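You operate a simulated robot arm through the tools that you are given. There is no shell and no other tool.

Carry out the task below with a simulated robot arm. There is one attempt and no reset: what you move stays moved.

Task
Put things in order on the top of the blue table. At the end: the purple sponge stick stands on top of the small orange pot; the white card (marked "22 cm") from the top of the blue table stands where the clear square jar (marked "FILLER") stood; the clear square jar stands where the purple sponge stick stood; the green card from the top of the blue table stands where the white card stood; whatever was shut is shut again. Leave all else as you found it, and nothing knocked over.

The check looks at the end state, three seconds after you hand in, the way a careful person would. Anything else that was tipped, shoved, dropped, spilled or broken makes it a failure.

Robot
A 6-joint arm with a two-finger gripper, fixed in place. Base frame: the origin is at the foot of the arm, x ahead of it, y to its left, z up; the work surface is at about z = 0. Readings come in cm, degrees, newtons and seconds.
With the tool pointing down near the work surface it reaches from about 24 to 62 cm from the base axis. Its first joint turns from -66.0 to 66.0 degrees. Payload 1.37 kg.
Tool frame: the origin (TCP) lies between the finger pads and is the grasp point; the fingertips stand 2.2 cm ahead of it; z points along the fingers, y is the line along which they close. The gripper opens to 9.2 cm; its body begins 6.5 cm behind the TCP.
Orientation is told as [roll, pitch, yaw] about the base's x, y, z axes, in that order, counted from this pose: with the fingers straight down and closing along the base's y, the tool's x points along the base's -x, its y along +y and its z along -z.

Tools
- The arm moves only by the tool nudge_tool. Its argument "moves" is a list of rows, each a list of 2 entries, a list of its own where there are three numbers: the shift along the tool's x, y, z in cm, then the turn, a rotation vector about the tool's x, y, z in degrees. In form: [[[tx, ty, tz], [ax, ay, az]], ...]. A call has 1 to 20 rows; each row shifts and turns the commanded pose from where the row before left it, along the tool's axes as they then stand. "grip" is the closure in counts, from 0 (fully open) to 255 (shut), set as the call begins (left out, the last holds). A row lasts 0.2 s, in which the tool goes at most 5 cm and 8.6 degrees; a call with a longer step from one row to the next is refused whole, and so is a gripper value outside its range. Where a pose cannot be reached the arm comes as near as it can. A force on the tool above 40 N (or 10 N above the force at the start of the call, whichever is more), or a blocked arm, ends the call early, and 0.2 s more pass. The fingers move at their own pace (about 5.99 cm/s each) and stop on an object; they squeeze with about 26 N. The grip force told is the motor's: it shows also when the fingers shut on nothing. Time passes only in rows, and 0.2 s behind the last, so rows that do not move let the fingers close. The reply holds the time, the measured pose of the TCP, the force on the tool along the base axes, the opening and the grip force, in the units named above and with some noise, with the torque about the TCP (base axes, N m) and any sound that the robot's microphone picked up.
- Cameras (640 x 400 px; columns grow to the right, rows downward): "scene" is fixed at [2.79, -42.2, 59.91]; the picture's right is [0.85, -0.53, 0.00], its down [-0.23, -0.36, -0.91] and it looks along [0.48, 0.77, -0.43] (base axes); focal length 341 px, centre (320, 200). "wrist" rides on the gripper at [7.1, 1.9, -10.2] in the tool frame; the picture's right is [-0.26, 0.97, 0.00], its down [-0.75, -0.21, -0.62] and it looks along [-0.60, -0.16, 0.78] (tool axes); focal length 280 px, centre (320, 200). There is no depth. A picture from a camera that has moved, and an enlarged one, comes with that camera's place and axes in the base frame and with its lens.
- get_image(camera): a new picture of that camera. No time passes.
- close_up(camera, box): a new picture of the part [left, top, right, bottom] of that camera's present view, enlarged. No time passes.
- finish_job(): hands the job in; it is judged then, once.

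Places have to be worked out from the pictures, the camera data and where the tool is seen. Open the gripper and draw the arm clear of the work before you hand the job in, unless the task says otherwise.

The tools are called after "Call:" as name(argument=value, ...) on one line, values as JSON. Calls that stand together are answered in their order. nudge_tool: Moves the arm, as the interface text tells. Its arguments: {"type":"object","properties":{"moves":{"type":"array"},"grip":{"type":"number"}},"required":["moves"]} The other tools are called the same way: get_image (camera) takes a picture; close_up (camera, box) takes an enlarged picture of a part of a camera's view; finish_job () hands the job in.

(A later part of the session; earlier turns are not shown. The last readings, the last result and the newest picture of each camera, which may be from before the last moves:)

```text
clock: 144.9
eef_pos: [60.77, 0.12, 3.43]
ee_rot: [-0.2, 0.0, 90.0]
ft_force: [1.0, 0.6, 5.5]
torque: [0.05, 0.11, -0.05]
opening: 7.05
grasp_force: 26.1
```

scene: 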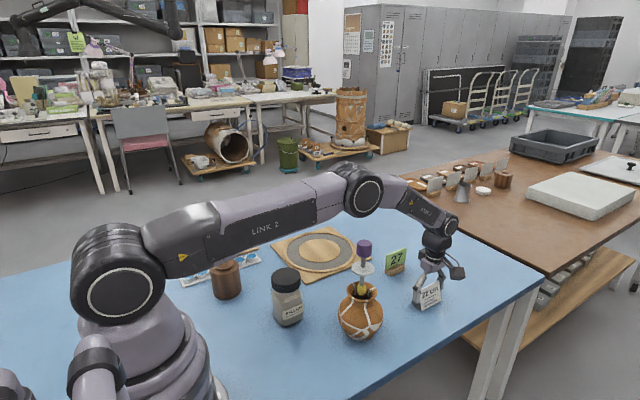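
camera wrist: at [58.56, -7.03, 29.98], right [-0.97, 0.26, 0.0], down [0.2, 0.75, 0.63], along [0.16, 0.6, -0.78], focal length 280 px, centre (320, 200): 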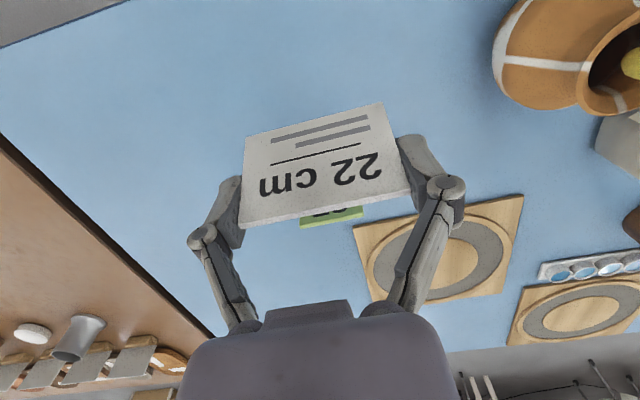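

Contact with the table (about 5 N). I release the light card very gradually (7.05 cm ≈ count 59).

Call:
nudge_tool(moves=[[[0, 0, -0.02], [0, 0, 0]], [[0, 0, 0], [0, 0, 0]]], grip=62)

Call:
nudge_tool(moves=[[[0, 0, 0], [0, 0, 0]], [[0, 0, 0], [0, 0, 0]]], grip=59)

Call:
nudge_tool(moves=[[[0, 0, 0], [0, 0, 0]], [[0, 0, 0], [0, 0, 0]]], grip=56)

Call:
nudge_tool(moves=[[[0, 0, 0], [0, 0, 0]], [[0, 0, 0], [0, 0, 0]]], grip=50)

Call:
close_up(camera="scene", box=[395, 235, 465, 315])

Call:
get_image(camera="wrist")

```text
clock: 145.5
eef_pos: [60.71, -0.02, 3.36]
ee_rot: [0.1, 0.0, 90.1]
ft_force: [0.5, 1.3, 2.0]
torque: [0.02, 0.0, 0.0]
opening: 7.13
grasp_force: 18.2
```

```text
clock: 146.1
eef_pos: [60.73, -0.02, 3.37]
ee_rot: [-0.1, -0.1, 90.0]
ft_force: [0.3, -0.7, 0.6]
torque: [0.01, -0.01, -0.04]
opening: 7.16
grasp_force: 0.7
```

```text
clock: 146.7
eef_pos: [60.82, -0.0, 3.47]
ee_rot: [-0.1, 0.0, 90.0]
ft_force: [-0.3, -0.4, -0.1]
torque: [0.02, 0.02, -0.02]
opening: 7.21
grasp_force: 0.2
```

```text
clock: 147.3
eef_pos: [60.8, -0.02, 3.38]
ee_rot: [-0.1, 0.0, 90.0]
ft_force: [-0.1, 0.0, -0.7]
torque: [-0.02, 0.03, 0.01]
opening: 7.38
grasp_force: 0.0
```

```text
5.00 times, centred on (430, 275) of scene
camera zoom: at [2.79, -42.2, 59.91], right [0.85, -0.53, 0.0], down [-0.23, -0.36, -0.91], along [0.48, 0.77, -0.43], focal length 1707 px, centre (-230, -175)
```

zoom: 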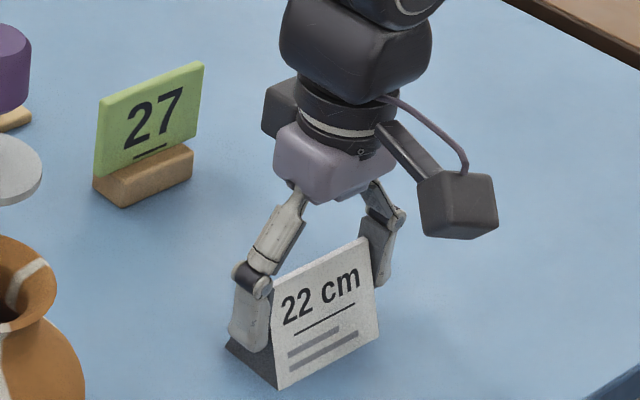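

```text
taken
camera wrist: at [58.87, -7.03, 13.63], right [-0.97, 0.26, 0.0], down [0.2, 0.75, 0.63], along [0.16, 0.6, -0.78], focal length 280 px, centre (320, 200)
```

wrist: 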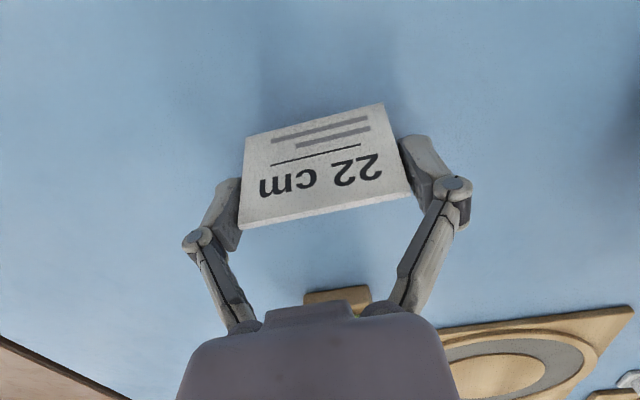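

The white card stands free at the jar's old spot. I open wider and rise straight up.

Call:
nudge_tool(moves=[[[0, 0, 0], [0, 0, 0]], [[0, 0, 0], [0, 0, 0]]], grip=30)

Call:
nudge_tool(moves=[[[0, 0, -0.5], [0, 0, 0]], [[0, 0, -1], [0, 0, 0]], [[0, 0, -2], [0, 0, 0]], [[0, 0, -2.5], [0, 0, 0]], [[0, 0, -3], [0, 0, 0]], [[0, 0, -3], [0, 0, 0]], [[0, 0, -2.5], [0, 0, 0]], [[0, 0, -1.5], [0, 0, 0]], [[0, 0, 0], [0, 0, 0]], [[0, 0, 0], [0, 0, 0]]], grip=30)

Call:
get_image(camera="scene")

Call:
get_image(camera="wrist")

Call:
close_up(camera="scene", box=[370, 235, 470, 325])

```text
clock: 147.9
eef_pos: [60.82, -0.02, 3.38]
ee_rot: [-0.1, 0.0, 90.0]
ft_force: [0.0, -0.8, 0.3]
torque: [0.02, -0.01, 0.0]
opening: 8.1
grasp_force: 0.0
```

```text
clock: 150.1
eef_pos: [60.92, -0.07, 19.63]
ee_rot: [-0.1, 0.0, 90.0]
ft_force: [0.6, 0.6, -0.4]
torque: [0.02, -0.01, 0.03]
opening: 8.11
grasp_force: 0.0
```

```text
taken
```

scene: 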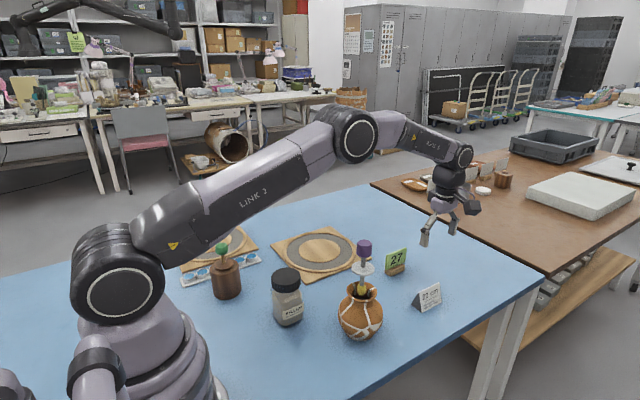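

```text
taken
camera wrist: at [58.99, -7.03, 29.8], right [-0.97, 0.26, 0.0], down [0.2, 0.75, 0.63], along [0.16, 0.6, -0.78], focal length 280 px, centre (320, 200)
```

wrist: 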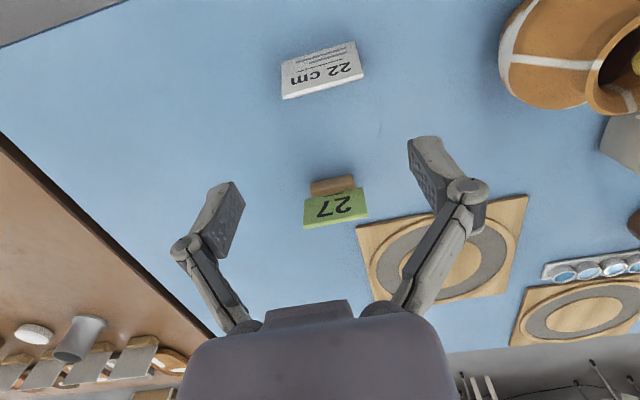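

```text
4.44 times, centred on (420, 280) of scene
camera zoom: at [2.79, -42.2, 59.91], right [0.85, -0.53, 0.0], down [-0.23, -0.36, -0.91], along [0.48, 0.77, -0.43], focal length 1517 px, centre (-124, -156)
```

zoom: 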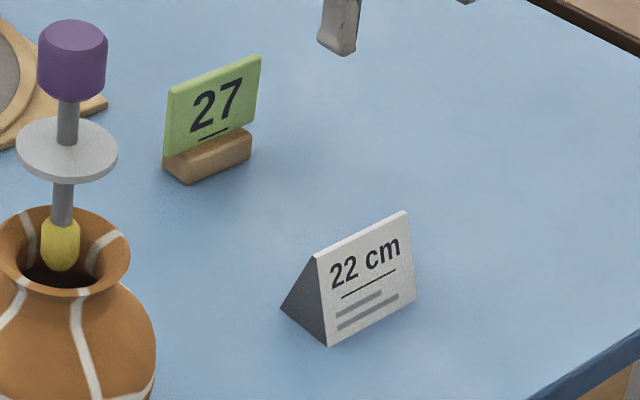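

The white card stands where the jar stood. Now I look closely at the green card.

Call:
close_up(camera="wrist", box=[280, 150, 400, 240])

Call:
close_up(camera="scene", box=[375, 235, 425, 285])

```text
4.44 times, centred on (340, 195) of wrist
camera zoom: at [58.99, -7.03, 29.8], right [-0.97, 0.26, 0.0], down [0.2, 0.75, 0.63], along [0.16, 0.6, -0.78], focal length 1246 px, centre (231, 222)
```

zoom: 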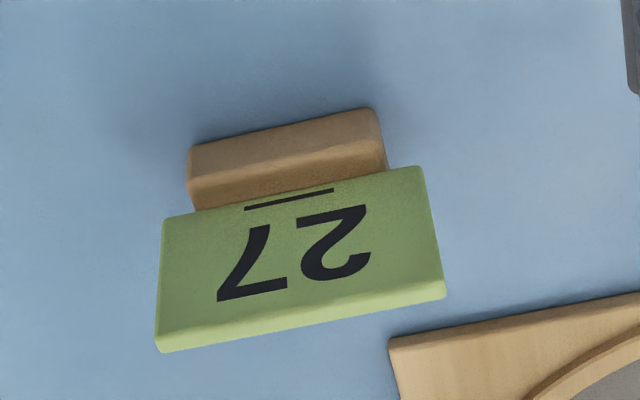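

```text
8.00 times, centred on (400, 260) of scene
camera zoom: at [2.79, -42.2, 59.91], right [0.85, -0.53, 0.0], down [-0.23, -0.36, -0.91], along [0.48, 0.77, -0.43], focal length 2731 px, centre (-320, -280)
```

zoom: 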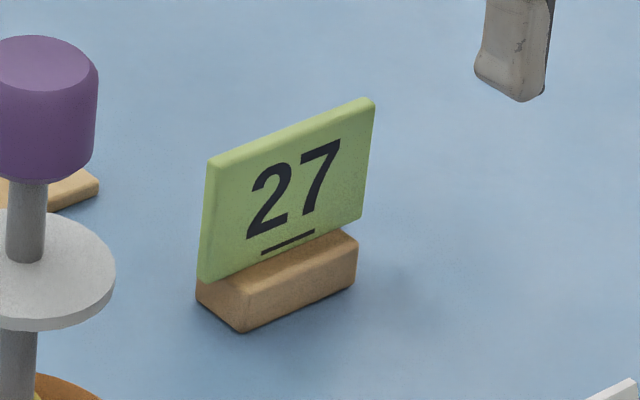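

The green card is a plate about 7.3 cm wide (x 59.1–66.4), 0.5 cm thick at y ≈ 14.2 and 6.7 cm tall, on a wooden foot (z up to about 1.6). Its centre is beyond the straight-down reach, so I will grip the plate near its close end, bring it to a free spot nearer, and re-grip it by its ends. First I turn back to yaw 0 and move above its near end.

Call:
nudge_tool(moves=[[[0, 0, 0], [0, 0, 7.5]], [[0, 0, 0], [0, 0, 7.5]], [[0, 0, 0], [0, 0, 7.5]], [[0, 0, 0], [0, 0, 7.5]], [[0, 0, 0], [0, 0, 7.5]], [[0, 0, 0], [0, 0, 7.5]], [[0, 0, 0], [0, 0, 7.5]], [[0, 0, 0], [0, 0, 7.5]], [[0, 0, 0], [0, 0, 7.5]], [[0, 0, 0], [0, 0, 7.5]], [[0, 0, 0], [0, 0, 7.5]], [[0, 0, 0], [0, 0, 7.5]], [[0.06, 1.5, 0], [0, 0, 0]], [[0.1, 2.5, 0], [0, 0, 0]], [[0.12, 3.2, 0], [0, 0, 0]], [[0.12, 3.2, 0], [0, 0, 0]], [[0.1, 2.5, 0], [0, 0, 0]], [[0.05, 1.37, 0], [0, 0, 0]], [[0, 0, 0], [0, 0, 0]], [[0, 0, 0], [0, 0, 0]]], grip=30)

Call:
get_image(camera="wrist")

Call:
get_image(camera="scene")

```text
clock: 154.3
eef_pos: [60.21, 14.28, 19.38]
ee_rot: [0.0, -0.1, 0.0]
ft_force: [-0.3, -0.2, 0.1]
torque: [-0.02, 0.01, 0.01]
opening: 8.13
grasp_force: 0.0
```

```text
taken
camera wrist: at [53.11, 16.3, 29.55], right [0.26, 0.97, 0.0], down [0.75, -0.2, 0.63], along [0.6, -0.16, -0.78], focal length 280 px, centre (320, 200)
```

wrist: 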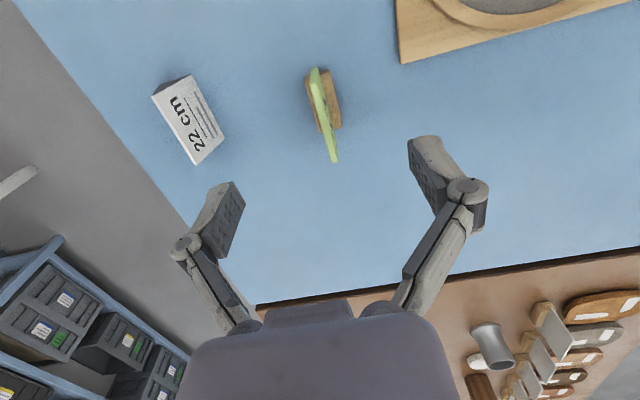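

```text
taken
```

scene: 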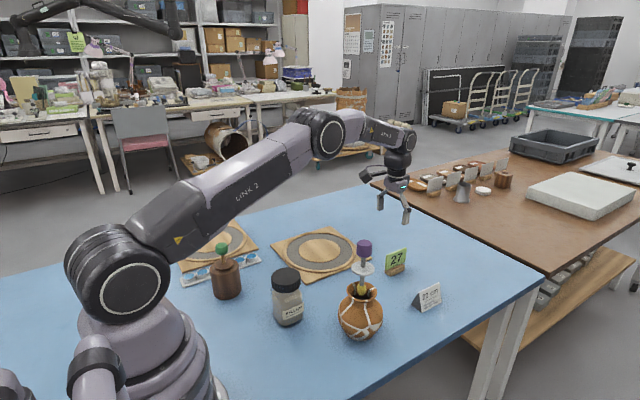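

Call:
close_up(camera="wrist", box=[260, 50, 400, 180])

```text
3.08 times, centred on (330, 115) of wrist
camera zoom: at [53.11, 16.3, 29.55], right [0.26, 0.97, 0.0], down [0.75, -0.2, 0.63], along [0.6, -0.16, -0.78], focal length 863 px, centre (289, 462)
```

zoom: 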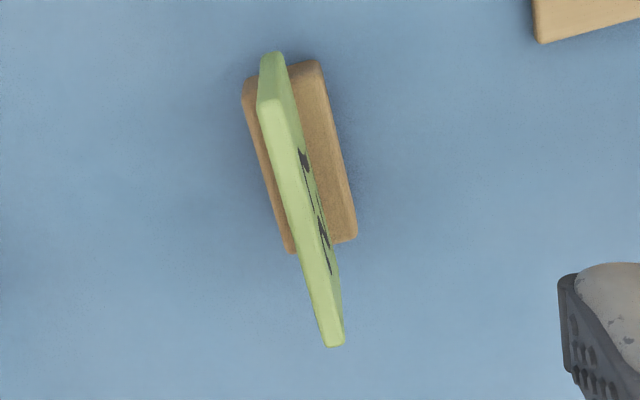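

The plate is parallel to x and 0.29 cm toward −y of the tool, its near end at x ≈ 59.3. I correct and descend to z 8 (fingertips just above the plate's top edge range) to check reach and centring.

Call:
nudge_tool(moves=[[[-0.35, -0.29, 1], [0, 0, 0]], [[0, 0, 2], [0, 0, 0]], [[0, 0, 2.5], [0, 0, 0]], [[0, 0, 2.5], [0, 0, 0]], [[0, 0, 1.8], [0, 0, 0]], [[0, 0, 1], [0, 0, 0]], [[0, 0, 0], [0, 0, 0]], [[0, 0, 0], [0, 0, 0]]], grip=30)

Call:
close_up(camera="wrist", box=[180, 60, 480, 270])

Call:
close_up(camera="scene", box=[350, 200, 450, 300])

```text
clock: 156.1
eef_pos: [60.73, 14.17, 8.64]
ee_rot: [0.1, -0.1, 0.0]
ft_force: [-0.4, 0.3, 0.2]
torque: [0.01, 0.01, 0.01]
opening: 8.11
grasp_force: 0.1
```

```text
1.90 times, centred on (330, 165) of wrist
camera zoom: at [53.59, 16.1, 18.88], right [0.26, 0.97, 0.0], down [0.75, -0.2, 0.63], along [0.6, -0.16, -0.78], focal length 534 px, centre (301, 267)
```

zoom: 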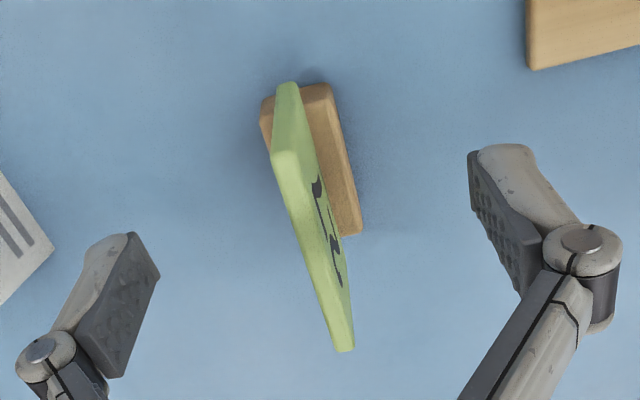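

```text
4.00 times, centred on (400, 250) of scene
camera zoom: at [2.79, -42.2, 59.91], right [0.85, -0.53, 0.0], down [-0.23, -0.36, -0.91], along [0.48, 0.77, -0.43], focal length 1366 px, centre (0, 0)
```

zoom: 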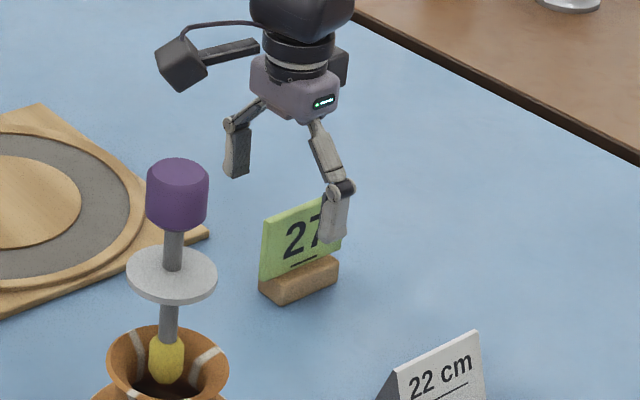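

Plate centred within 0.06 cm between the fingers. I descend to z 4.4, so the tips stay above the wooden foot, and then close gently.

Call:
nudge_tool(moves=[[[0, -0.05, 1], [0, 0, 0]], [[0, 0, 1.3], [0, 0, 0]], [[0, 0, 1], [0, 0, 0]], [[0, 0, 0.6], [0, 0, 0]], [[0, 0, 0.2], [0, 0, 0]], [[0, 0, 0], [0, 0, 0]], [[0, 0, 0], [0, 0, 0]]], grip=30)

Call:
close_up(camera="wrist", box=[180, 60, 480, 270])

Call:
close_up(camera="scene", box=[360, 220, 440, 300])

```text
clock: 157.7
eef_pos: [60.68, 13.92, 4.61]
ee_rot: [0.0, -0.2, 0.0]
ft_force: [-0.6, 0.3, 0.3]
torque: [0.04, 0.02, 0.03]
opening: 8.13
grasp_force: 0.1
```

```text
1.90 times, centred on (330, 165) of wrist
camera zoom: at [53.51, 15.98, 14.77], right [0.26, 0.97, 0.0], down [0.75, -0.2, 0.63], along [0.6, -0.16, -0.78], focal length 534 px, centre (301, 267)
```

zoom: 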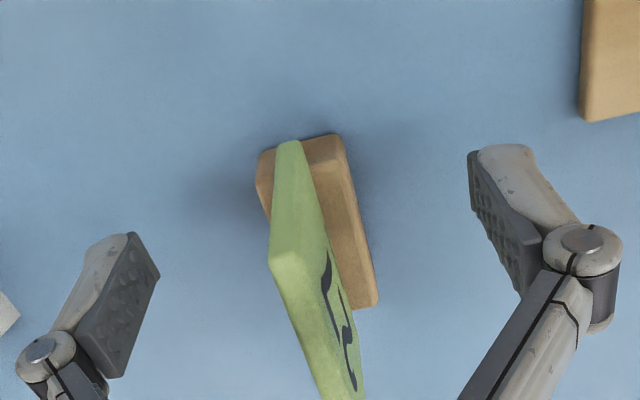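

```text
5.00 times, centred on (400, 260) of scene
camera zoom: at [2.79, -42.2, 59.91], right [0.85, -0.53, 0.0], down [-0.23, -0.36, -0.91], along [0.48, 0.77, -0.43], focal length 1707 px, centre (-80, -100)
```

zoom: 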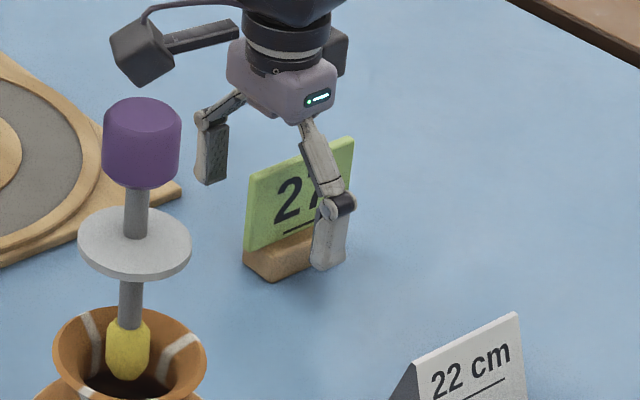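

Plate centred exactly. I close in stages to meet it softly.

Call:
nudge_tool(moves=[[[0, 0, 0], [0, 0, 0]], [[0, 0, 0], [0, 0, 0]], [[0, 0, 0], [0, 0, 0]], [[0, 0, 0], [0, 0, 0]]], grip=215)

Call:
close_up(camera="wrist", box=[220, 60, 420, 270])

Call:
nudge_tool(moves=[[[0, 0, 0], [0, 0, 0]], [[0, 0, 0], [0, 0, 0]]], grip=232)

Call:
nudge_tool(moves=[[[0, 0, 0], [0, 0, 0]], [[0, 0, 0], [0, 0, 0]], [[0, 0, 0], [0, 0, 0]]], grip=255)

Call:
close_up(camera="wrist", box=[220, 60, 420, 270])

Call:
close_up(camera="scene", box=[360, 220, 440, 300])

```text
clock: 158.7
eef_pos: [60.66, 14.03, 4.54]
ee_rot: [-0.1, 0.0, 0.0]
ft_force: [0.0, 0.3, 0.2]
torque: [0.01, 0.01, 0.02]
opening: 1.44
grasp_force: 0.1
```

```text
1.90 times, centred on (320, 165) of wrist
camera zoom: at [53.51, 15.98, 14.78], right [0.26, 0.97, 0.0], down [0.75, -0.2, 0.63], along [0.6, -0.16, -0.78], focal length 534 px, centre (320, 267)
```

zoom: 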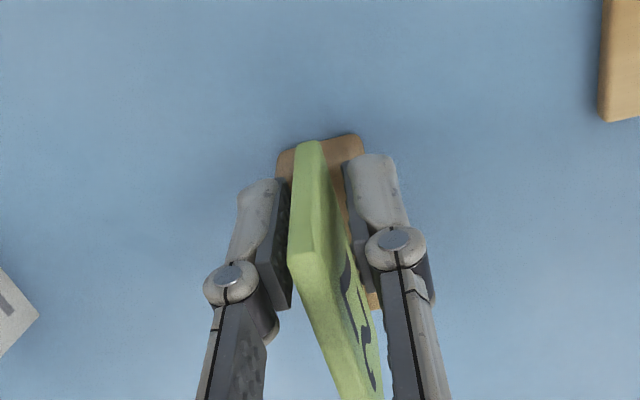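

```text
clock: 159.3
eef_pos: [60.57, 14.05, 4.45]
ee_rot: [0.0, -0.1, 0.0]
ft_force: [-1.1, -0.9, -0.5]
torque: [0.02, -0.01, 0.0]
opening: 0.8
grasp_force: 0.0
```

```text
clock: 160.1
eef_pos: [60.61, 13.93, 4.52]
ee_rot: [0.1, -0.2, -0.1]
ft_force: [0.3, 0.2, 0.3]
torque: [-0.01, 0.01, 0.0]
opening: 0.61
grasp_force: 25.3
```

```text
1.90 times, centred on (320, 165) of wrist
camera zoom: at [53.51, 15.98, 14.78], right [0.26, 0.97, 0.0], down [0.75, -0.2, 0.63], along [0.6, -0.16, -0.78], focal length 534 px, centre (320, 267)
```

zoom: 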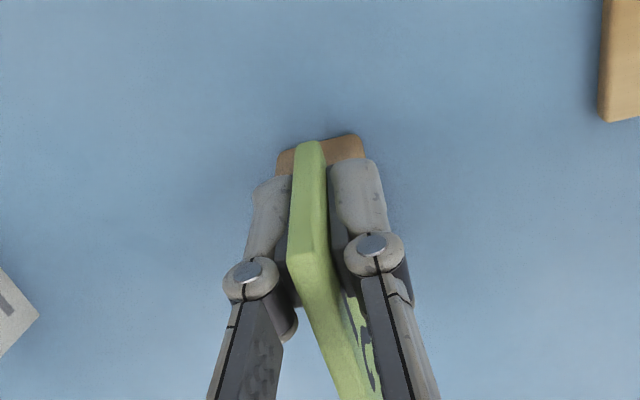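

```text
5.00 times, centred on (400, 260) of scene
camera zoom: at [2.79, -42.2, 59.91], right [0.85, -0.53, 0.0], down [-0.23, -0.36, -0.91], along [0.48, 0.77, -0.43], focal length 1707 px, centre (-80, -100)
```

zoom: 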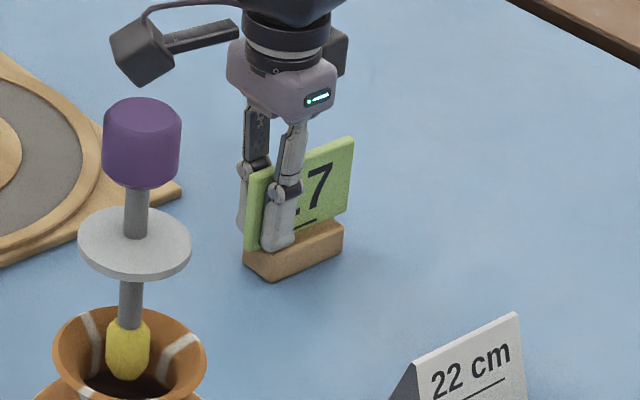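

The plate is gripped firmly (0.6 cm). I lift it 5 cm and watch that it stays level.

Call:
nudge_tool(moves=[[[0, 0, -0.3], [0, 0, 0]], [[0, 0, -0.7], [0, 0, 0]], [[0, 0, -1.2], [0, 0, 0]], [[0, 0, -1.5], [0, 0, 0]], [[0, 0, -0.9], [0, 0, 0]], [[0, 0, -0.4], [0, 0, 0]], [[0, 0, 0], [0, 0, 0]], [[0, 0, 0], [0, 0, 0]]], grip=255)

Call:
close_up(camera="scene", box=[360, 210, 440, 300])

Call:
get_image(camera="wrist")

```text
clock: 161.9
eef_pos: [60.68, 13.93, 9.54]
ee_rot: [0.0, -0.1, 0.0]
ft_force: [0.2, 0.8, -0.6]
torque: [0.02, 0.05, 0.0]
opening: 0.6
grasp_force: 26.3
```

```text
4.44 times, centred on (400, 255) of scene
camera zoom: at [2.79, -42.2, 59.91], right [0.85, -0.53, 0.0], down [-0.23, -0.36, -0.91], along [0.48, 0.77, -0.43], focal length 1517 px, centre (-36, -44)
```

zoom: 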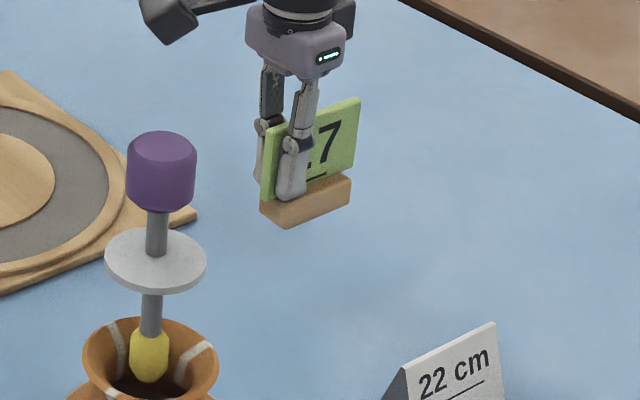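

```text
taken
camera wrist: at [53.59, 15.94, 19.79], right [0.26, 0.97, 0.0], down [0.75, -0.2, 0.63], along [0.6, -0.16, -0.78], focal length 280 px, centre (320, 200)
```

wrist: 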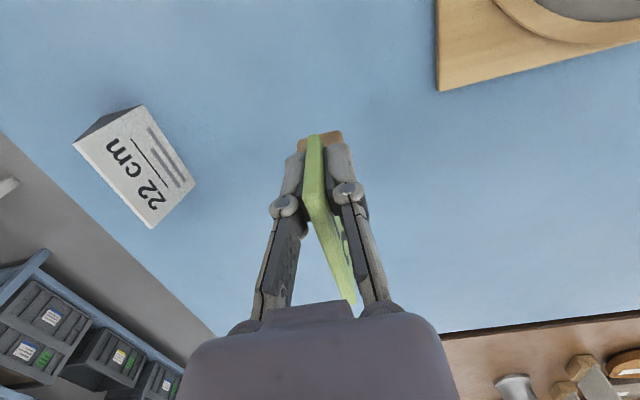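

The card comes up level, foot and all. I carry it to a free spot at about (50.5, 15.5), and lower it to just above the table.

Call:
nudge_tool(moves=[[[0.75, 0.09, 0], [0, 0, 0]], [[1.5, 0.18, 0], [0, 0, 0]], [[2.0, 0.25, 0], [0, 0, 0]], [[2.0, 0.25, 0], [0, 0, 0]], [[2.0, 0.25, 0], [0, 0, 0]], [[2.0, 0.25, 0], [0, 0, 0]], [[1.5, 0.18, 0], [0, 0, 0]], [[0.75, 0.08, 0], [0, 0, 0]], [[0, 0, 0], [0, 0, 0]], [[0, 0, 1], [0, 0, 0]], [[0, 0, 1.5], [0, 0, 0]], [[0, 0, 1.2], [0, 0, 0]], [[0, 0, 0.6], [0, 0, 0]], [[0, 0, 0.2], [0, 0, 0]], [[0, 0, 0], [0, 0, 0]], [[0, 0, 0], [0, 0, 0]]], grip=255)

Call:
close_up(camera="scene", box=[330, 210, 430, 310])

```text
clock: 165.3
eef_pos: [48.06, 15.5, 4.92]
ee_rot: [0.1, -0.1, 0.0]
ft_force: [-0.6, -0.8, 0.4]
torque: [0.03, 0.01, 0.0]
opening: 0.6
grasp_force: 26.1
```

```text
4.00 times, centred on (380, 260) of scene
camera zoom: at [2.79, -42.2, 59.91], right [0.85, -0.53, 0.0], down [-0.23, -0.36, -0.91], along [0.48, 0.77, -0.43], focal length 1366 px, centre (80, -40)
```

zoom: 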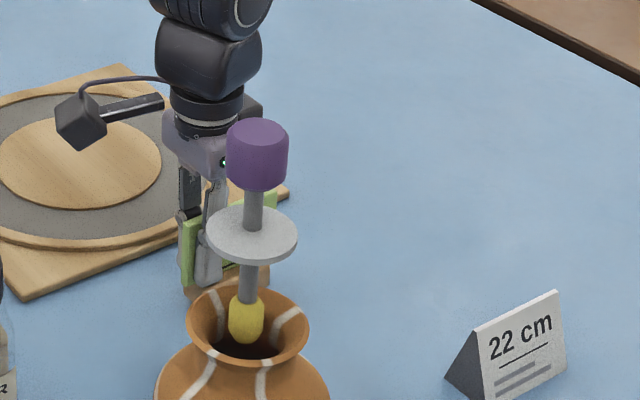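

About 0.4 cm above the table. Lowering in fine steps to contact.

Call:
nudge_tool(moves=[[[0, 0, 0.1], [0, 0, 0]], [[0, 0, 0.1], [0, 0, 0]], [[0, 0, 0.05], [0, 0, 0]], [[0, 0, 0], [0, 0, 0]], [[0, 0, 0], [0, 0, 0]]], grip=255)

Call:
nudge_tool(moves=[[[0, 0, 0.05], [0, 0, 0]], [[0, 0, 0], [0, 0, 0]], [[0, 0, 0], [0, 0, 0]]], grip=255)

Call:
nudge_tool(moves=[[[0, 0, 0.05], [0, 0, 0]], [[0, 0, 0], [0, 0, 0]], [[0, 0, 0], [0, 0, 0]]], grip=255)

Call:
nudge_tool(moves=[[[0, 0, 0.05], [0, 0, 0]], [[0, 0, 0], [0, 0, 0]], [[0, 0, 0], [0, 0, 0]]], grip=255)

```text
clock: 166.5
eef_pos: [48.12, 15.4, 4.8]
ee_rot: [0.0, -0.1, 0.1]
ft_force: [0.1, 0.1, -0.6]
torque: [0.02, 0.03, 0.03]
opening: 0.61
grasp_force: 25.9
```

```text
clock: 167.3
eef_pos: [48.08, 15.55, 4.69]
ee_rot: [-0.1, -0.1, 0.1]
ft_force: [0.4, -0.2, -1.7]
torque: [-0.02, 0.02, -0.01]
opening: 0.6
grasp_force: 25.4
```

```text
clock: 168.1
eef_pos: [48.12, 15.52, 4.61]
ee_rot: [0.0, -0.2, 0.0]
ft_force: [0.8, -0.2, -0.3]
torque: [-0.01, -0.02, -0.02]
opening: 0.59
grasp_force: 25.8
```

```text
clock: 168.9
eef_pos: [48.16, 15.47, 4.68]
ee_rot: [-0.1, -0.1, -0.1]
ft_force: [-0.7, -0.3, -0.7]
torque: [0.01, 0.03, 0.01]
opening: 0.61
grasp_force: 25.6
```

Call:
nudge_tool(moves=[[[0, 0, 0.05], [0, 0, 0]], [[0, 0, 0], [0, 0, 0]], [[0, 0, 0], [0, 0, 0]]], grip=255)

Call:
nudge_tool(moves=[[[0, 0, 0.05], [0, 0, 0]], [[0, 0, 0], [0, 0, 0]], [[0, 0, 0], [0, 0, 0]]], grip=255)

Call:
nudge_tool(moves=[[[0, 0, 0.05], [0, 0, 0]], [[0, 0, 0], [0, 0, 0]], [[0, 0, 0], [0, 0, 0]]], grip=255)

```text
clock: 169.7
eef_pos: [48.13, 15.5, 4.56]
ee_rot: [0.0, -0.1, 0.0]
ft_force: [0.8, 1.0, 0.5]
torque: [0.02, 0.0, 0.01]
opening: 0.61
grasp_force: 26.1
```

```text
clock: 170.5
eef_pos: [48.06, 15.66, 4.54]
ee_rot: [0.0, -0.2, 0.0]
ft_force: [-2.1, -1.1, 11.1]
torque: [-0.03, -0.11, -0.02]
opening: 0.61
grasp_force: 26.2
```

```text
clock: 171.3
eef_pos: [48.25, 15.6, 4.41]
ee_rot: [0.0, -0.3, 0.0]
ft_force: [-4.9, -4.1, 25.7]
torque: [-0.04, 0.04, -0.05]
opening: 0.62
grasp_force: 25.7
```

Touched down. I take the extra load off and release gradually (0.6 cm ≈ count 238).

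Call:
nudge_tool(moves=[[[0, 0, -0.08], [0, 0, 0]], [[0, 0, 0], [0, 0, 0]]], grip=255)

Call:
nudge_tool(moves=[[[0, 0, 0], [0, 0, 0]], [[0, 0, 0], [0, 0, 0]]], grip=241)

Call:
nudge_tool(moves=[[[0, 0, 0], [0, 0, 0]], [[0, 0, 0], [0, 0, 0]]], grip=237)

Call:
nudge_tool(moves=[[[0, 0, 0], [0, 0, 0]], [[0, 0, 0], [0, 0, 0]]], grip=232)

Call:
nudge_tool(moves=[[[0, 0, 0], [0, 0, 0]], [[0, 0, 0], [0, 0, 0]]], grip=220)

Call:
get_image(camera="wrist")

Call:
close_up(camera="scene", box=[330, 210, 430, 310])

```text
clock: 171.9
eef_pos: [48.13, 15.54, 4.47]
ee_rot: [0.0, -0.2, 0.2]
ft_force: [3.0, 0.4, 8.2]
torque: [0.04, -0.12, -0.01]
opening: 0.61
grasp_force: 25.9
```

```text
clock: 172.5
eef_pos: [48.17, 15.55, 4.39]
ee_rot: [0.0, 0.0, 0.1]
ft_force: [-0.5, -0.8, 0.5]
torque: [-0.01, 0.02, 0.03]
opening: 0.64
grasp_force: 1.2
```

```text
clock: 173.1
eef_pos: [48.22, 15.46, 4.57]
ee_rot: [-0.1, -0.2, -0.1]
ft_force: [0.1, -0.1, -0.1]
torque: [0.04, 0.02, -0.02]
opening: 0.72
grasp_force: 0.5
```

```text
clock: 173.7
eef_pos: [48.07, 15.53, 4.47]
ee_rot: [0.1, -0.1, -0.1]
ft_force: [-0.5, -0.1, -0.4]
torque: [0.0, -0.01, -0.01]
opening: 0.82
grasp_force: 0.0
```

```text
clock: 174.3
eef_pos: [48.22, 15.49, 4.53]
ee_rot: [0.0, -0.2, 0.0]
ft_force: [-0.3, 0.0, 0.8]
torque: [-0.02, 0.0, -0.02]
opening: 1.26
grasp_force: 0.0
```

```text
taken
camera wrist: at [41.09, 17.54, 14.74], right [0.26, 0.97, 0.0], down [0.75, -0.2, 0.63], along [0.6, -0.16, -0.78], focal length 280 px, centre (320, 200)
```

wrist: 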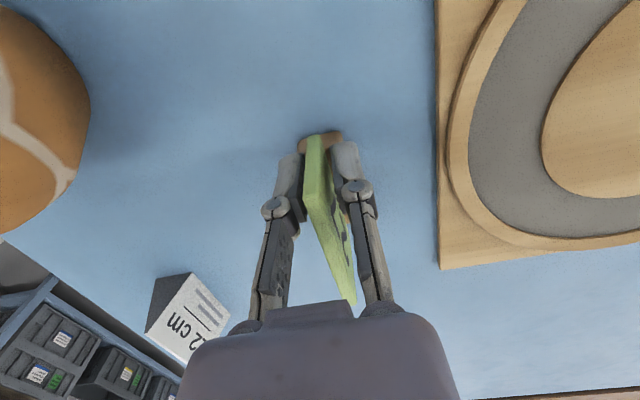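

```text
4.00 times, centred on (380, 260) of scene
camera zoom: at [2.79, -42.2, 59.91], right [0.85, -0.53, 0.0], down [-0.23, -0.36, -0.91], along [0.48, 0.77, -0.43], focal length 1366 px, centre (80, -40)
```

zoom: 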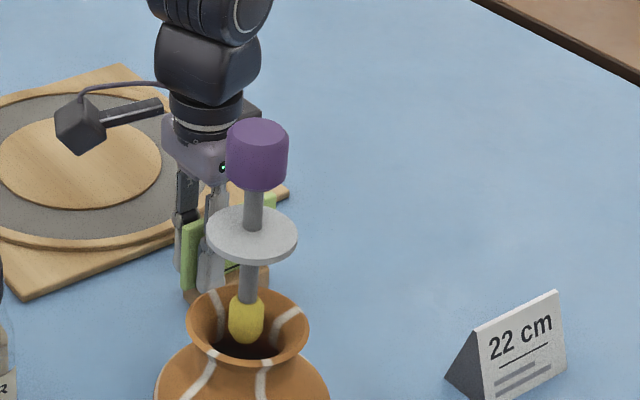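

The green card stands free. I open further, rise, turn to 90° and centre over the card at about (50.5, 15.5).

Call:
nudge_tool(moves=[[[0, 0, 0], [0, 0, 0]], [[0, 0, 0], [0, 0, 0]], [[0, 0, -0.5], [0, 0, 0]], [[0, 0, -1.5], [0, 0, 0]], [[0, 0, -2.5], [0, 0, 0]], [[0, 0, -3], [0, 0, 0]], [[0, 0, -3], [0, 0, 0]], [[0, 0, -2], [0, 0, 0]], [[0, 0, -1], [0, 0, 0]], [[0, 0, 0], [0, 0, 0]]], grip=100)

Call:
nudge_tool(moves=[[[0, 0, 0], [0, 0, -7.5]], [[0, 0, 0], [0, 0, -7.5]], [[0, 0, 0], [0, 0, -7.5]], [[0, 0, 0], [0, 0, -7.5]], [[0, 0, 0], [0, 0, -7.5]], [[0, 0, 0], [0, 0, -7.5]], [[0, 0, 0], [0, 0, -7.5]], [[0, 0, 0], [0, 0, -7.5]], [[0, 0, 0], [0, 0, -7.5]], [[0, 0, 0], [0, 0, -7.5]], [[0, 0, 0], [0, 0, -7.5]], [[0, 0, 0], [0, 0, -7.5]], [[0, -1.2, 0], [0, 0, 0]], [[0, -1.15, 0], [0, 0, 0]], [[0, 0, 0], [0, 0, 0]], [[0, 0, 0], [0, 0, 0]]], grip=0)

Call:
get_image(camera="wrist")

Call:
get_image(camera="scene")

```text
clock: 176.5
eef_pos: [48.25, 15.49, 17.85]
ee_rot: [0.1, -0.1, 0.0]
ft_force: [-0.2, -0.3, 0.1]
torque: [0.01, 0.01, -0.01]
opening: 5.57
grasp_force: 0.0
```

```text
clock: 179.9
eef_pos: [50.55, 15.49, 18.18]
ee_rot: [-0.1, 0.0, 90.1]
ft_force: [-0.8, -0.3, 0.0]
torque: [-0.02, 0.0, -0.02]
opening: 9.21
grasp_force: 0.1
```

```text
taken
camera wrist: at [48.61, 8.45, 28.34], right [-0.97, 0.26, 0.0], down [0.2, 0.75, 0.63], along [0.16, 0.6, -0.78], focal length 280 px, centre (320, 200)
```

wrist: 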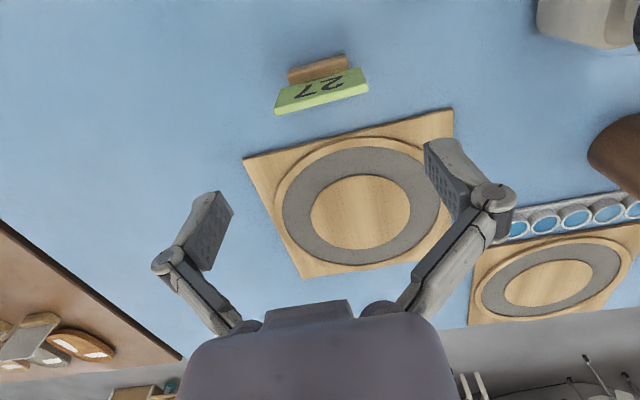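

```text
taken
```

scene: 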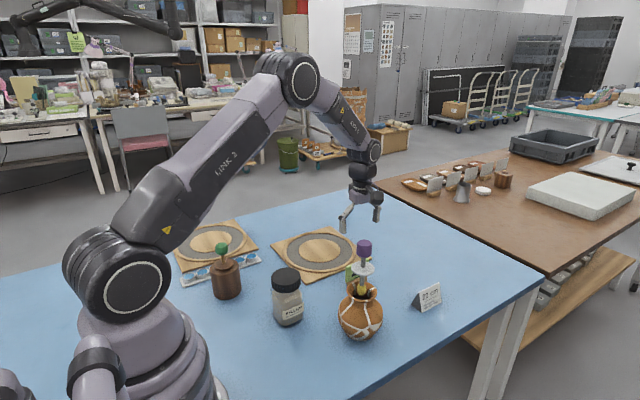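

Call:
close_up(camera="wrist", box=[260, 40, 390, 125])

```text
4.71 times, centred on (325, 82) of wrist
camera zoom: at [48.61, 8.45, 28.34], right [-0.97, 0.26, 0.0], down [0.2, 0.75, 0.63], along [0.16, 0.6, -0.78], focal length 1320 px, centre (296, 753)
```

zoom: 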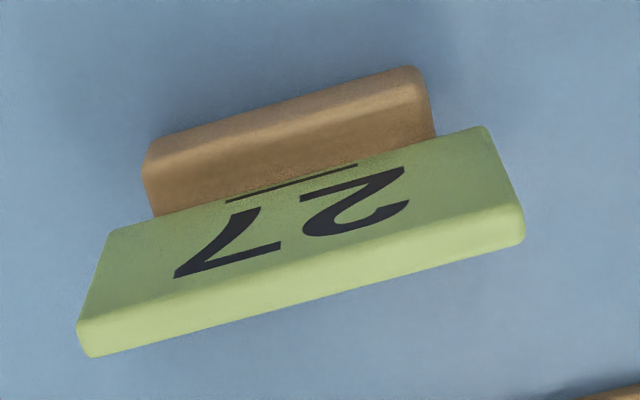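

The plate is centred between the fingers within 0.05 cm. I descend to z ≈ 4.2 around its ends.

Call:
nudge_tool(moves=[[[0, 0, 1], [0, 0, 0]], [[0, 0, 2], [0, 0, 0]], [[0, 0, 2.5], [0, 0, 0]], [[0, 0, 2.5], [0, 0, 0]], [[0, 0, 2.3], [0, 0, 0]], [[0, 0, 1.8], [0, 0, 0]], [[0, 0, 1], [0, 0, 0]], [[0, 0, 0.7], [0, 0, 0]], [[0, 0, 0], [0, 0, 0]], [[0, 0, 0], [0, 0, 0]]], grip=12)

Call:
get_image(camera="wrist")

Call:
close_up(camera="scene", box=[320, 200, 430, 310])

```text
clock: 182.1
eef_pos: [50.38, 15.49, 4.24]
ee_rot: [-0.1, 0.0, 90.1]
ft_force: [0.1, -0.3, -0.2]
torque: [0.0, 0.03, 0.0]
opening: 8.77
grasp_force: 0.0
```

```text
taken
camera wrist: at [48.45, 8.55, 14.42], right [-0.97, 0.26, 0.0], down [0.2, 0.75, 0.63], along [0.17, 0.6, -0.78], focal length 280 px, centre (320, 200)
```

wrist: 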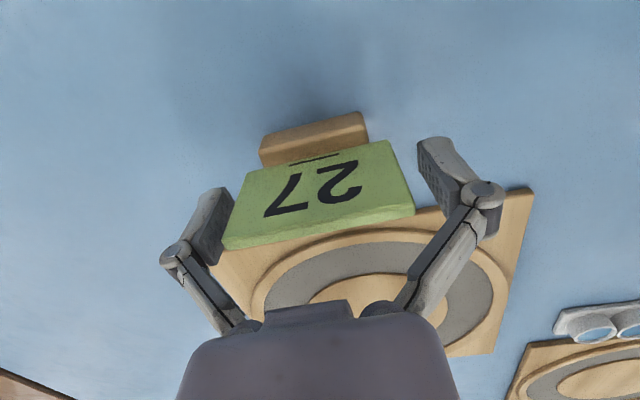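

```text
3.64 times, centred on (375, 255) of scene
camera zoom: at [2.79, -42.2, 59.91], right [0.85, -0.53, 0.0], down [-0.23, -0.36, -0.91], along [0.48, 0.77, -0.43], focal length 1242 px, centre (120, 0)
```

zoom: 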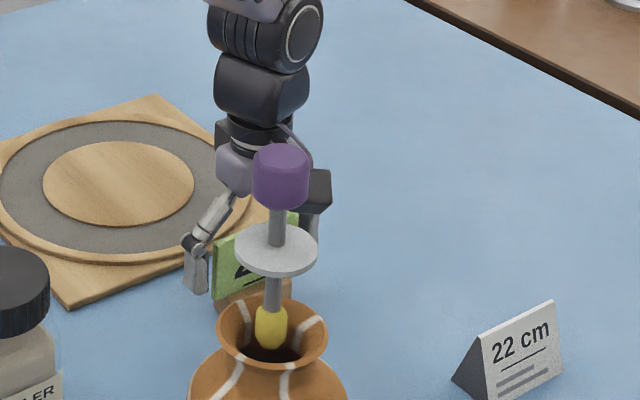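

The plate sits 0.24 cm toward the tool's −y side; I correct and close gently on its ends.

Call:
nudge_tool(moves=[[[0, -0.22, 0], [0, 0, 0]], [[0, 0, 0], [0, 0, 0]]], grip=12)

Call:
nudge_tool(moves=[[[0, 0, 0], [0, 0, 0]], [[0, 0, 0], [0, 0, 0]], [[0, 0, 0], [0, 0, 0]]], grip=45)

Call:
nudge_tool(moves=[[[0, 0, 0], [0, 0, 0]], [[0, 0, 0], [0, 0, 0]], [[0, 0, 0], [0, 0, 0]]], grip=62)

Call:
get_image(camera="wrist")

```text
clock: 182.7
eef_pos: [50.45, 15.39, 4.23]
ee_rot: [-0.1, 0.0, 90.0]
ft_force: [-0.2, -0.7, -0.2]
torque: [-0.04, 0.02, -0.01]
opening: 8.79
grasp_force: 0.0
```

```text
clock: 183.5
eef_pos: [50.58, 15.53, 4.2]
ee_rot: [-0.1, -0.1, 90.0]
ft_force: [0.1, 0.4, -0.4]
torque: [-0.02, 0.03, 0.0]
opening: 7.58
grasp_force: 0.0
```

```text
clock: 184.3
eef_pos: [50.69, 15.43, 4.25]
ee_rot: [-0.1, 0.0, 89.9]
ft_force: [-0.9, 0.2, 4.6]
torque: [-0.01, 0.06, 0.01]
opening: 7.37
grasp_force: 26.2
```

```text
taken
camera wrist: at [48.65, 8.51, 14.47], right [-0.97, 0.26, 0.0], down [0.2, 0.75, 0.63], along [0.17, 0.6, -0.78], focal length 280 px, centre (320, 200)
```

wrist: 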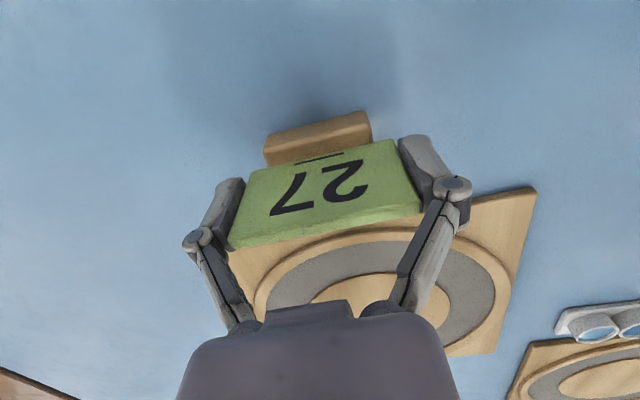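

Held by the ends at 7.37 cm. I lift it and check that it hangs upright.

Call:
nudge_tool(moves=[[[0, 0, -0.3], [0, 0, 0]], [[0, 0, -0.7], [0, 0, 0]], [[0, 0, -1.5], [0, 0, 0]], [[0, 0, -2.5], [0, 0, 0]], [[0, 0, -2.5], [0, 0, 0]], [[0, 0, -2.5], [0, 0, 0]], [[0, 0, -2.5], [0, 0, 0]], [[0, 0, -2], [0, 0, 0]], [[0, 0, -1], [0, 0, 0]], [[0, 0, 0], [0, 0, 0]], [[0, 0, 0], [0, 0, 0]]], grip=62)

Call:
get_image(camera="wrist")

Call:
get_image(camera="scene")

```text
clock: 186.7
eef_pos: [50.61, 15.5, 19.71]
ee_rot: [-0.1, 0.0, 89.9]
ft_force: [0.2, 0.0, -0.2]
torque: [0.01, 0.01, -0.01]
opening: 7.38
grasp_force: 26.0
```

```text
taken
camera wrist: at [48.71, 8.56, 29.9], right [-0.97, 0.26, 0.0], down [0.2, 0.75, 0.63], along [0.17, 0.6, -0.78], focal length 280 px, centre (320, 200)
```

wrist: 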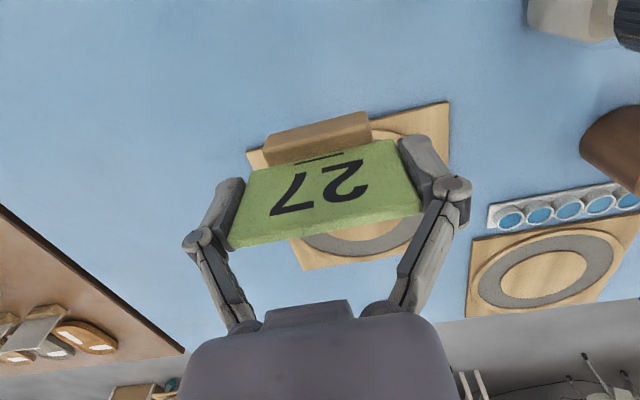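

```text
taken
```

scene: 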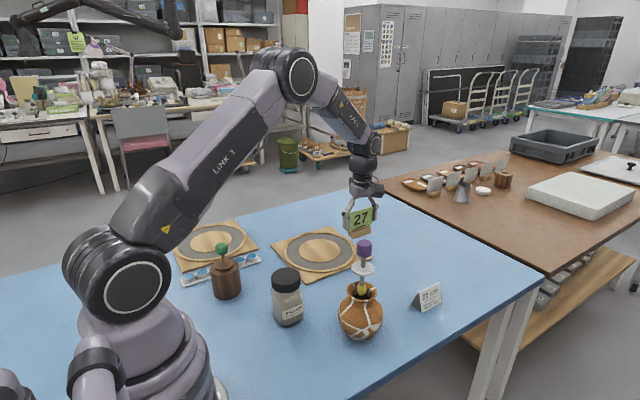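

The card hangs level. I carry it to above the white card's old place (30.97, 29.9).

Call:
nudge_tool(moves=[[[-0.577, 0.787, 0], [0, 0, 0]], [[-1.154, 1.574, 0], [0, 0, 0]], [[-1.73, 2.362, 0], [0, 0, 0]], [[-1.875, 2.558, 0], [0, 0, 0]], [[-1.875, 2.558, 0], [0, 0, 0]], [[-1.875, 2.558, 0], [0, 0, 0]], [[-1.875, 2.558, 0], [0, 0, 0]], [[-1.73, 2.362, 0], [0, 0, 0]], [[-1.154, 1.574, 0], [0, 0, 0]], [[-0.577, 0.787, 0], [0, 0, 0]], [[0, 0, 0], [0, 0, 0]], [[0, 0, 0], [0, 0, 0]]], grip=62)

Call:
get_image(camera="wrist")

Call:
get_image(camera="scene")

```text
clock: 189.3
eef_pos: [30.92, 29.87, 19.62]
ee_rot: [-0.2, 0.0, 90.1]
ft_force: [-0.3, -0.6, -0.2]
torque: [0.02, -0.01, -0.02]
opening: 7.4
grasp_force: 26.4
```

```text
taken
camera wrist: at [29.01, 22.88, 29.81], right [-0.97, 0.26, 0.0], down [0.2, 0.75, 0.63], along [0.16, 0.6, -0.78], focal length 280 px, centre (320, 200)
```

wrist: 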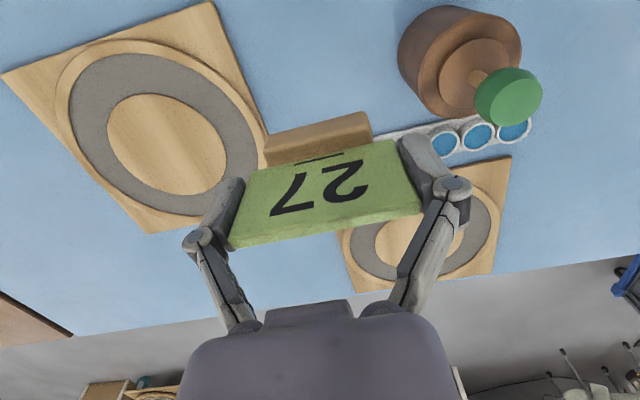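

```text
taken
```

scene: 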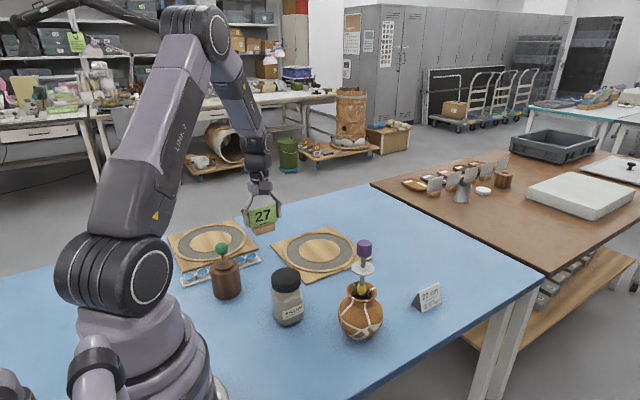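

Positioned at (30.93, 29.88). I lower it to about 0.45 cm above the table.

Call:
nudge_tool(moves=[[[0, 0, 1], [0, 0, 0]], [[0, 0, 2], [0, 0, 0]], [[0, 0, 2.5], [0, 0, 0]], [[0, 0, 2.5], [0, 0, 0]], [[0, 0, 2.5], [0, 0, 0]], [[0, 0, 2], [0, 0, 0]], [[0, 0, 1.3], [0, 0, 0]], [[0, 0, 0.8], [0, 0, 0]], [[0, 0, 0.4], [0, 0, 0]], [[0, 0, 0], [0, 0, 0]], [[0, 0, 0], [0, 0, 0]]], grip=62)

Call:
close_up(camera="scene", box=[210, 215, 320, 310])

Call:
get_image(camera="wrist")

```text
clock: 191.7
eef_pos: [31.05, 29.93, 4.53]
ee_rot: [-0.1, 0.0, 90.1]
ft_force: [-0.5, 0.4, -0.1]
torque: [-0.04, 0.0, -0.04]
opening: 7.38
grasp_force: 26.3
```

```text
4.21 times, centred on (265, 262) of scene
camera zoom: at [2.79, -42.2, 59.91], right [0.85, -0.53, 0.0], down [-0.23, -0.36, -0.91], along [0.48, 0.77, -0.43], focal length 1438 px, centre (552, -63)
```

zoom: 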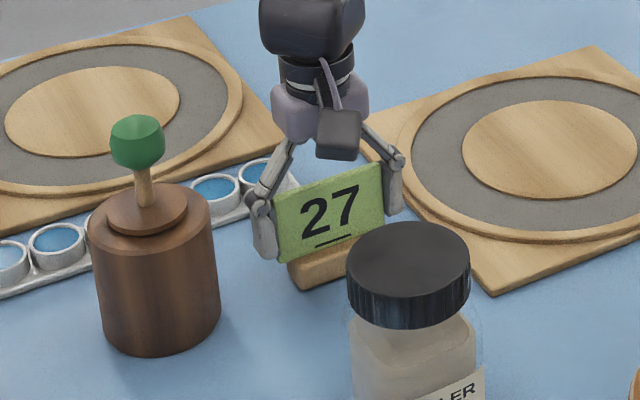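

```text
taken
camera wrist: at [29.14, 22.88, 14.68], right [-0.97, 0.26, 0.0], down [0.2, 0.75, 0.63], along [0.16, 0.6, -0.78], focal length 280 px, centre (320, 200)
```

wrist: 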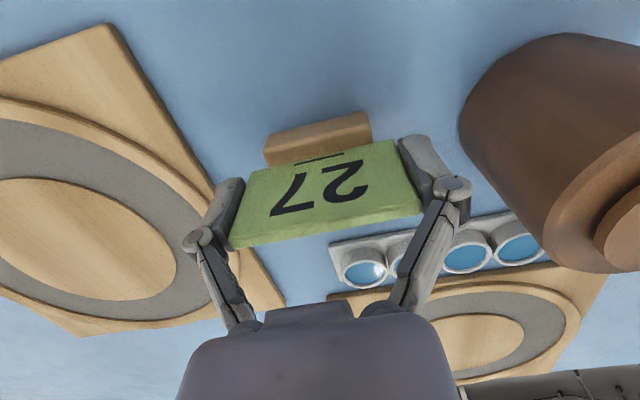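

Just above the table at the white card's old place. I lower in fine steps to contact.

Call:
nudge_tool(moves=[[[0, 0, 0.1], [0, 0, 0]], [[0, 0, 0.05], [0, 0, 0]], [[0, 0, 0], [0, 0, 0]], [[0, 0, 0], [0, 0, 0]]], grip=62)

Call:
nudge_tool(moves=[[[0, 0, 0.05], [0, 0, 0]], [[0, 0, 0], [0, 0, 0]], [[0, 0, 0], [0, 0, 0]]], grip=62)

Call:
nudge_tool(moves=[[[0, 0, 0.05], [0, 0, 0]], [[0, 0, 0], [0, 0, 0]], [[0, 0, 0], [0, 0, 0]]], grip=62)

Call:
nudge_tool(moves=[[[0, 0, 0.05], [0, 0, 0]], [[0, 0, 0], [0, 0, 0]], [[0, 0, 0], [0, 0, 0]]], grip=62)

```text
clock: 192.7
eef_pos: [31.14, 29.87, 4.53]
ee_rot: [0.0, -0.1, 90.0]
ft_force: [0.0, 0.6, -0.2]
torque: [-0.02, -0.04, -0.01]
opening: 7.37
grasp_force: 26.0
```

```text
clock: 193.5
eef_pos: [31.0, 29.86, 4.52]
ee_rot: [-0.2, -0.1, 90.1]
ft_force: [0.1, -0.4, 0.5]
torque: [-0.05, -0.04, -0.02]
opening: 7.37
grasp_force: 25.8
```

```text
clock: 194.3
eef_pos: [31.12, 29.97, 4.38]
ee_rot: [-0.1, 0.0, 90.0]
ft_force: [-0.5, -0.3, 0.0]
torque: [-0.02, 0.01, 0.01]
opening: 7.37
grasp_force: 25.8
```

```text
clock: 195.1
eef_pos: [31.09, 29.81, 4.45]
ee_rot: [-0.1, 0.0, 90.0]
ft_force: [0.5, 0.5, 0.2]
torque: [-0.02, 0.0, 0.01]
opening: 7.37
grasp_force: 26.4
```

Call:
nudge_tool(moves=[[[0, 0, 0.05], [0, 0, 0]], [[0, 0, 0], [0, 0, 0]], [[0, 0, 0], [0, 0, 0]]], grip=62)

Call:
nudge_tool(moves=[[[0, 0, 0.05], [0, 0, 0]], [[0, 0, 0], [0, 0, 0]], [[0, 0, 0], [0, 0, 0]]], grip=62)

Call:
nudge_tool(moves=[[[0, 0, 0.05], [0, 0, 0]], [[0, 0, 0], [0, 0, 0]], [[0, 0, 0], [0, 0, 0]]], grip=62)

```text
clock: 195.9
eef_pos: [31.04, 29.98, 4.35]
ee_rot: [-0.1, 0.1, 90.1]
ft_force: [0.3, 0.2, -0.5]
torque: [-0.03, -0.02, 0.01]
opening: 7.4
grasp_force: 25.8
```

```text
clock: 196.7
eef_pos: [31.1, 29.82, 4.43]
ee_rot: [-0.1, 0.0, 90.0]
ft_force: [0.4, 0.2, 0.0]
torque: [0.01, 0.03, -0.01]
opening: 7.36
grasp_force: 26.1
```

```text
clock: 197.5
eef_pos: [30.95, 29.85, 4.25]
ee_rot: [-0.1, 0.0, 90.0]
ft_force: [0.2, 0.8, -0.6]
torque: [-0.05, -0.03, 0.01]
opening: 7.38
grasp_force: 26.3
```

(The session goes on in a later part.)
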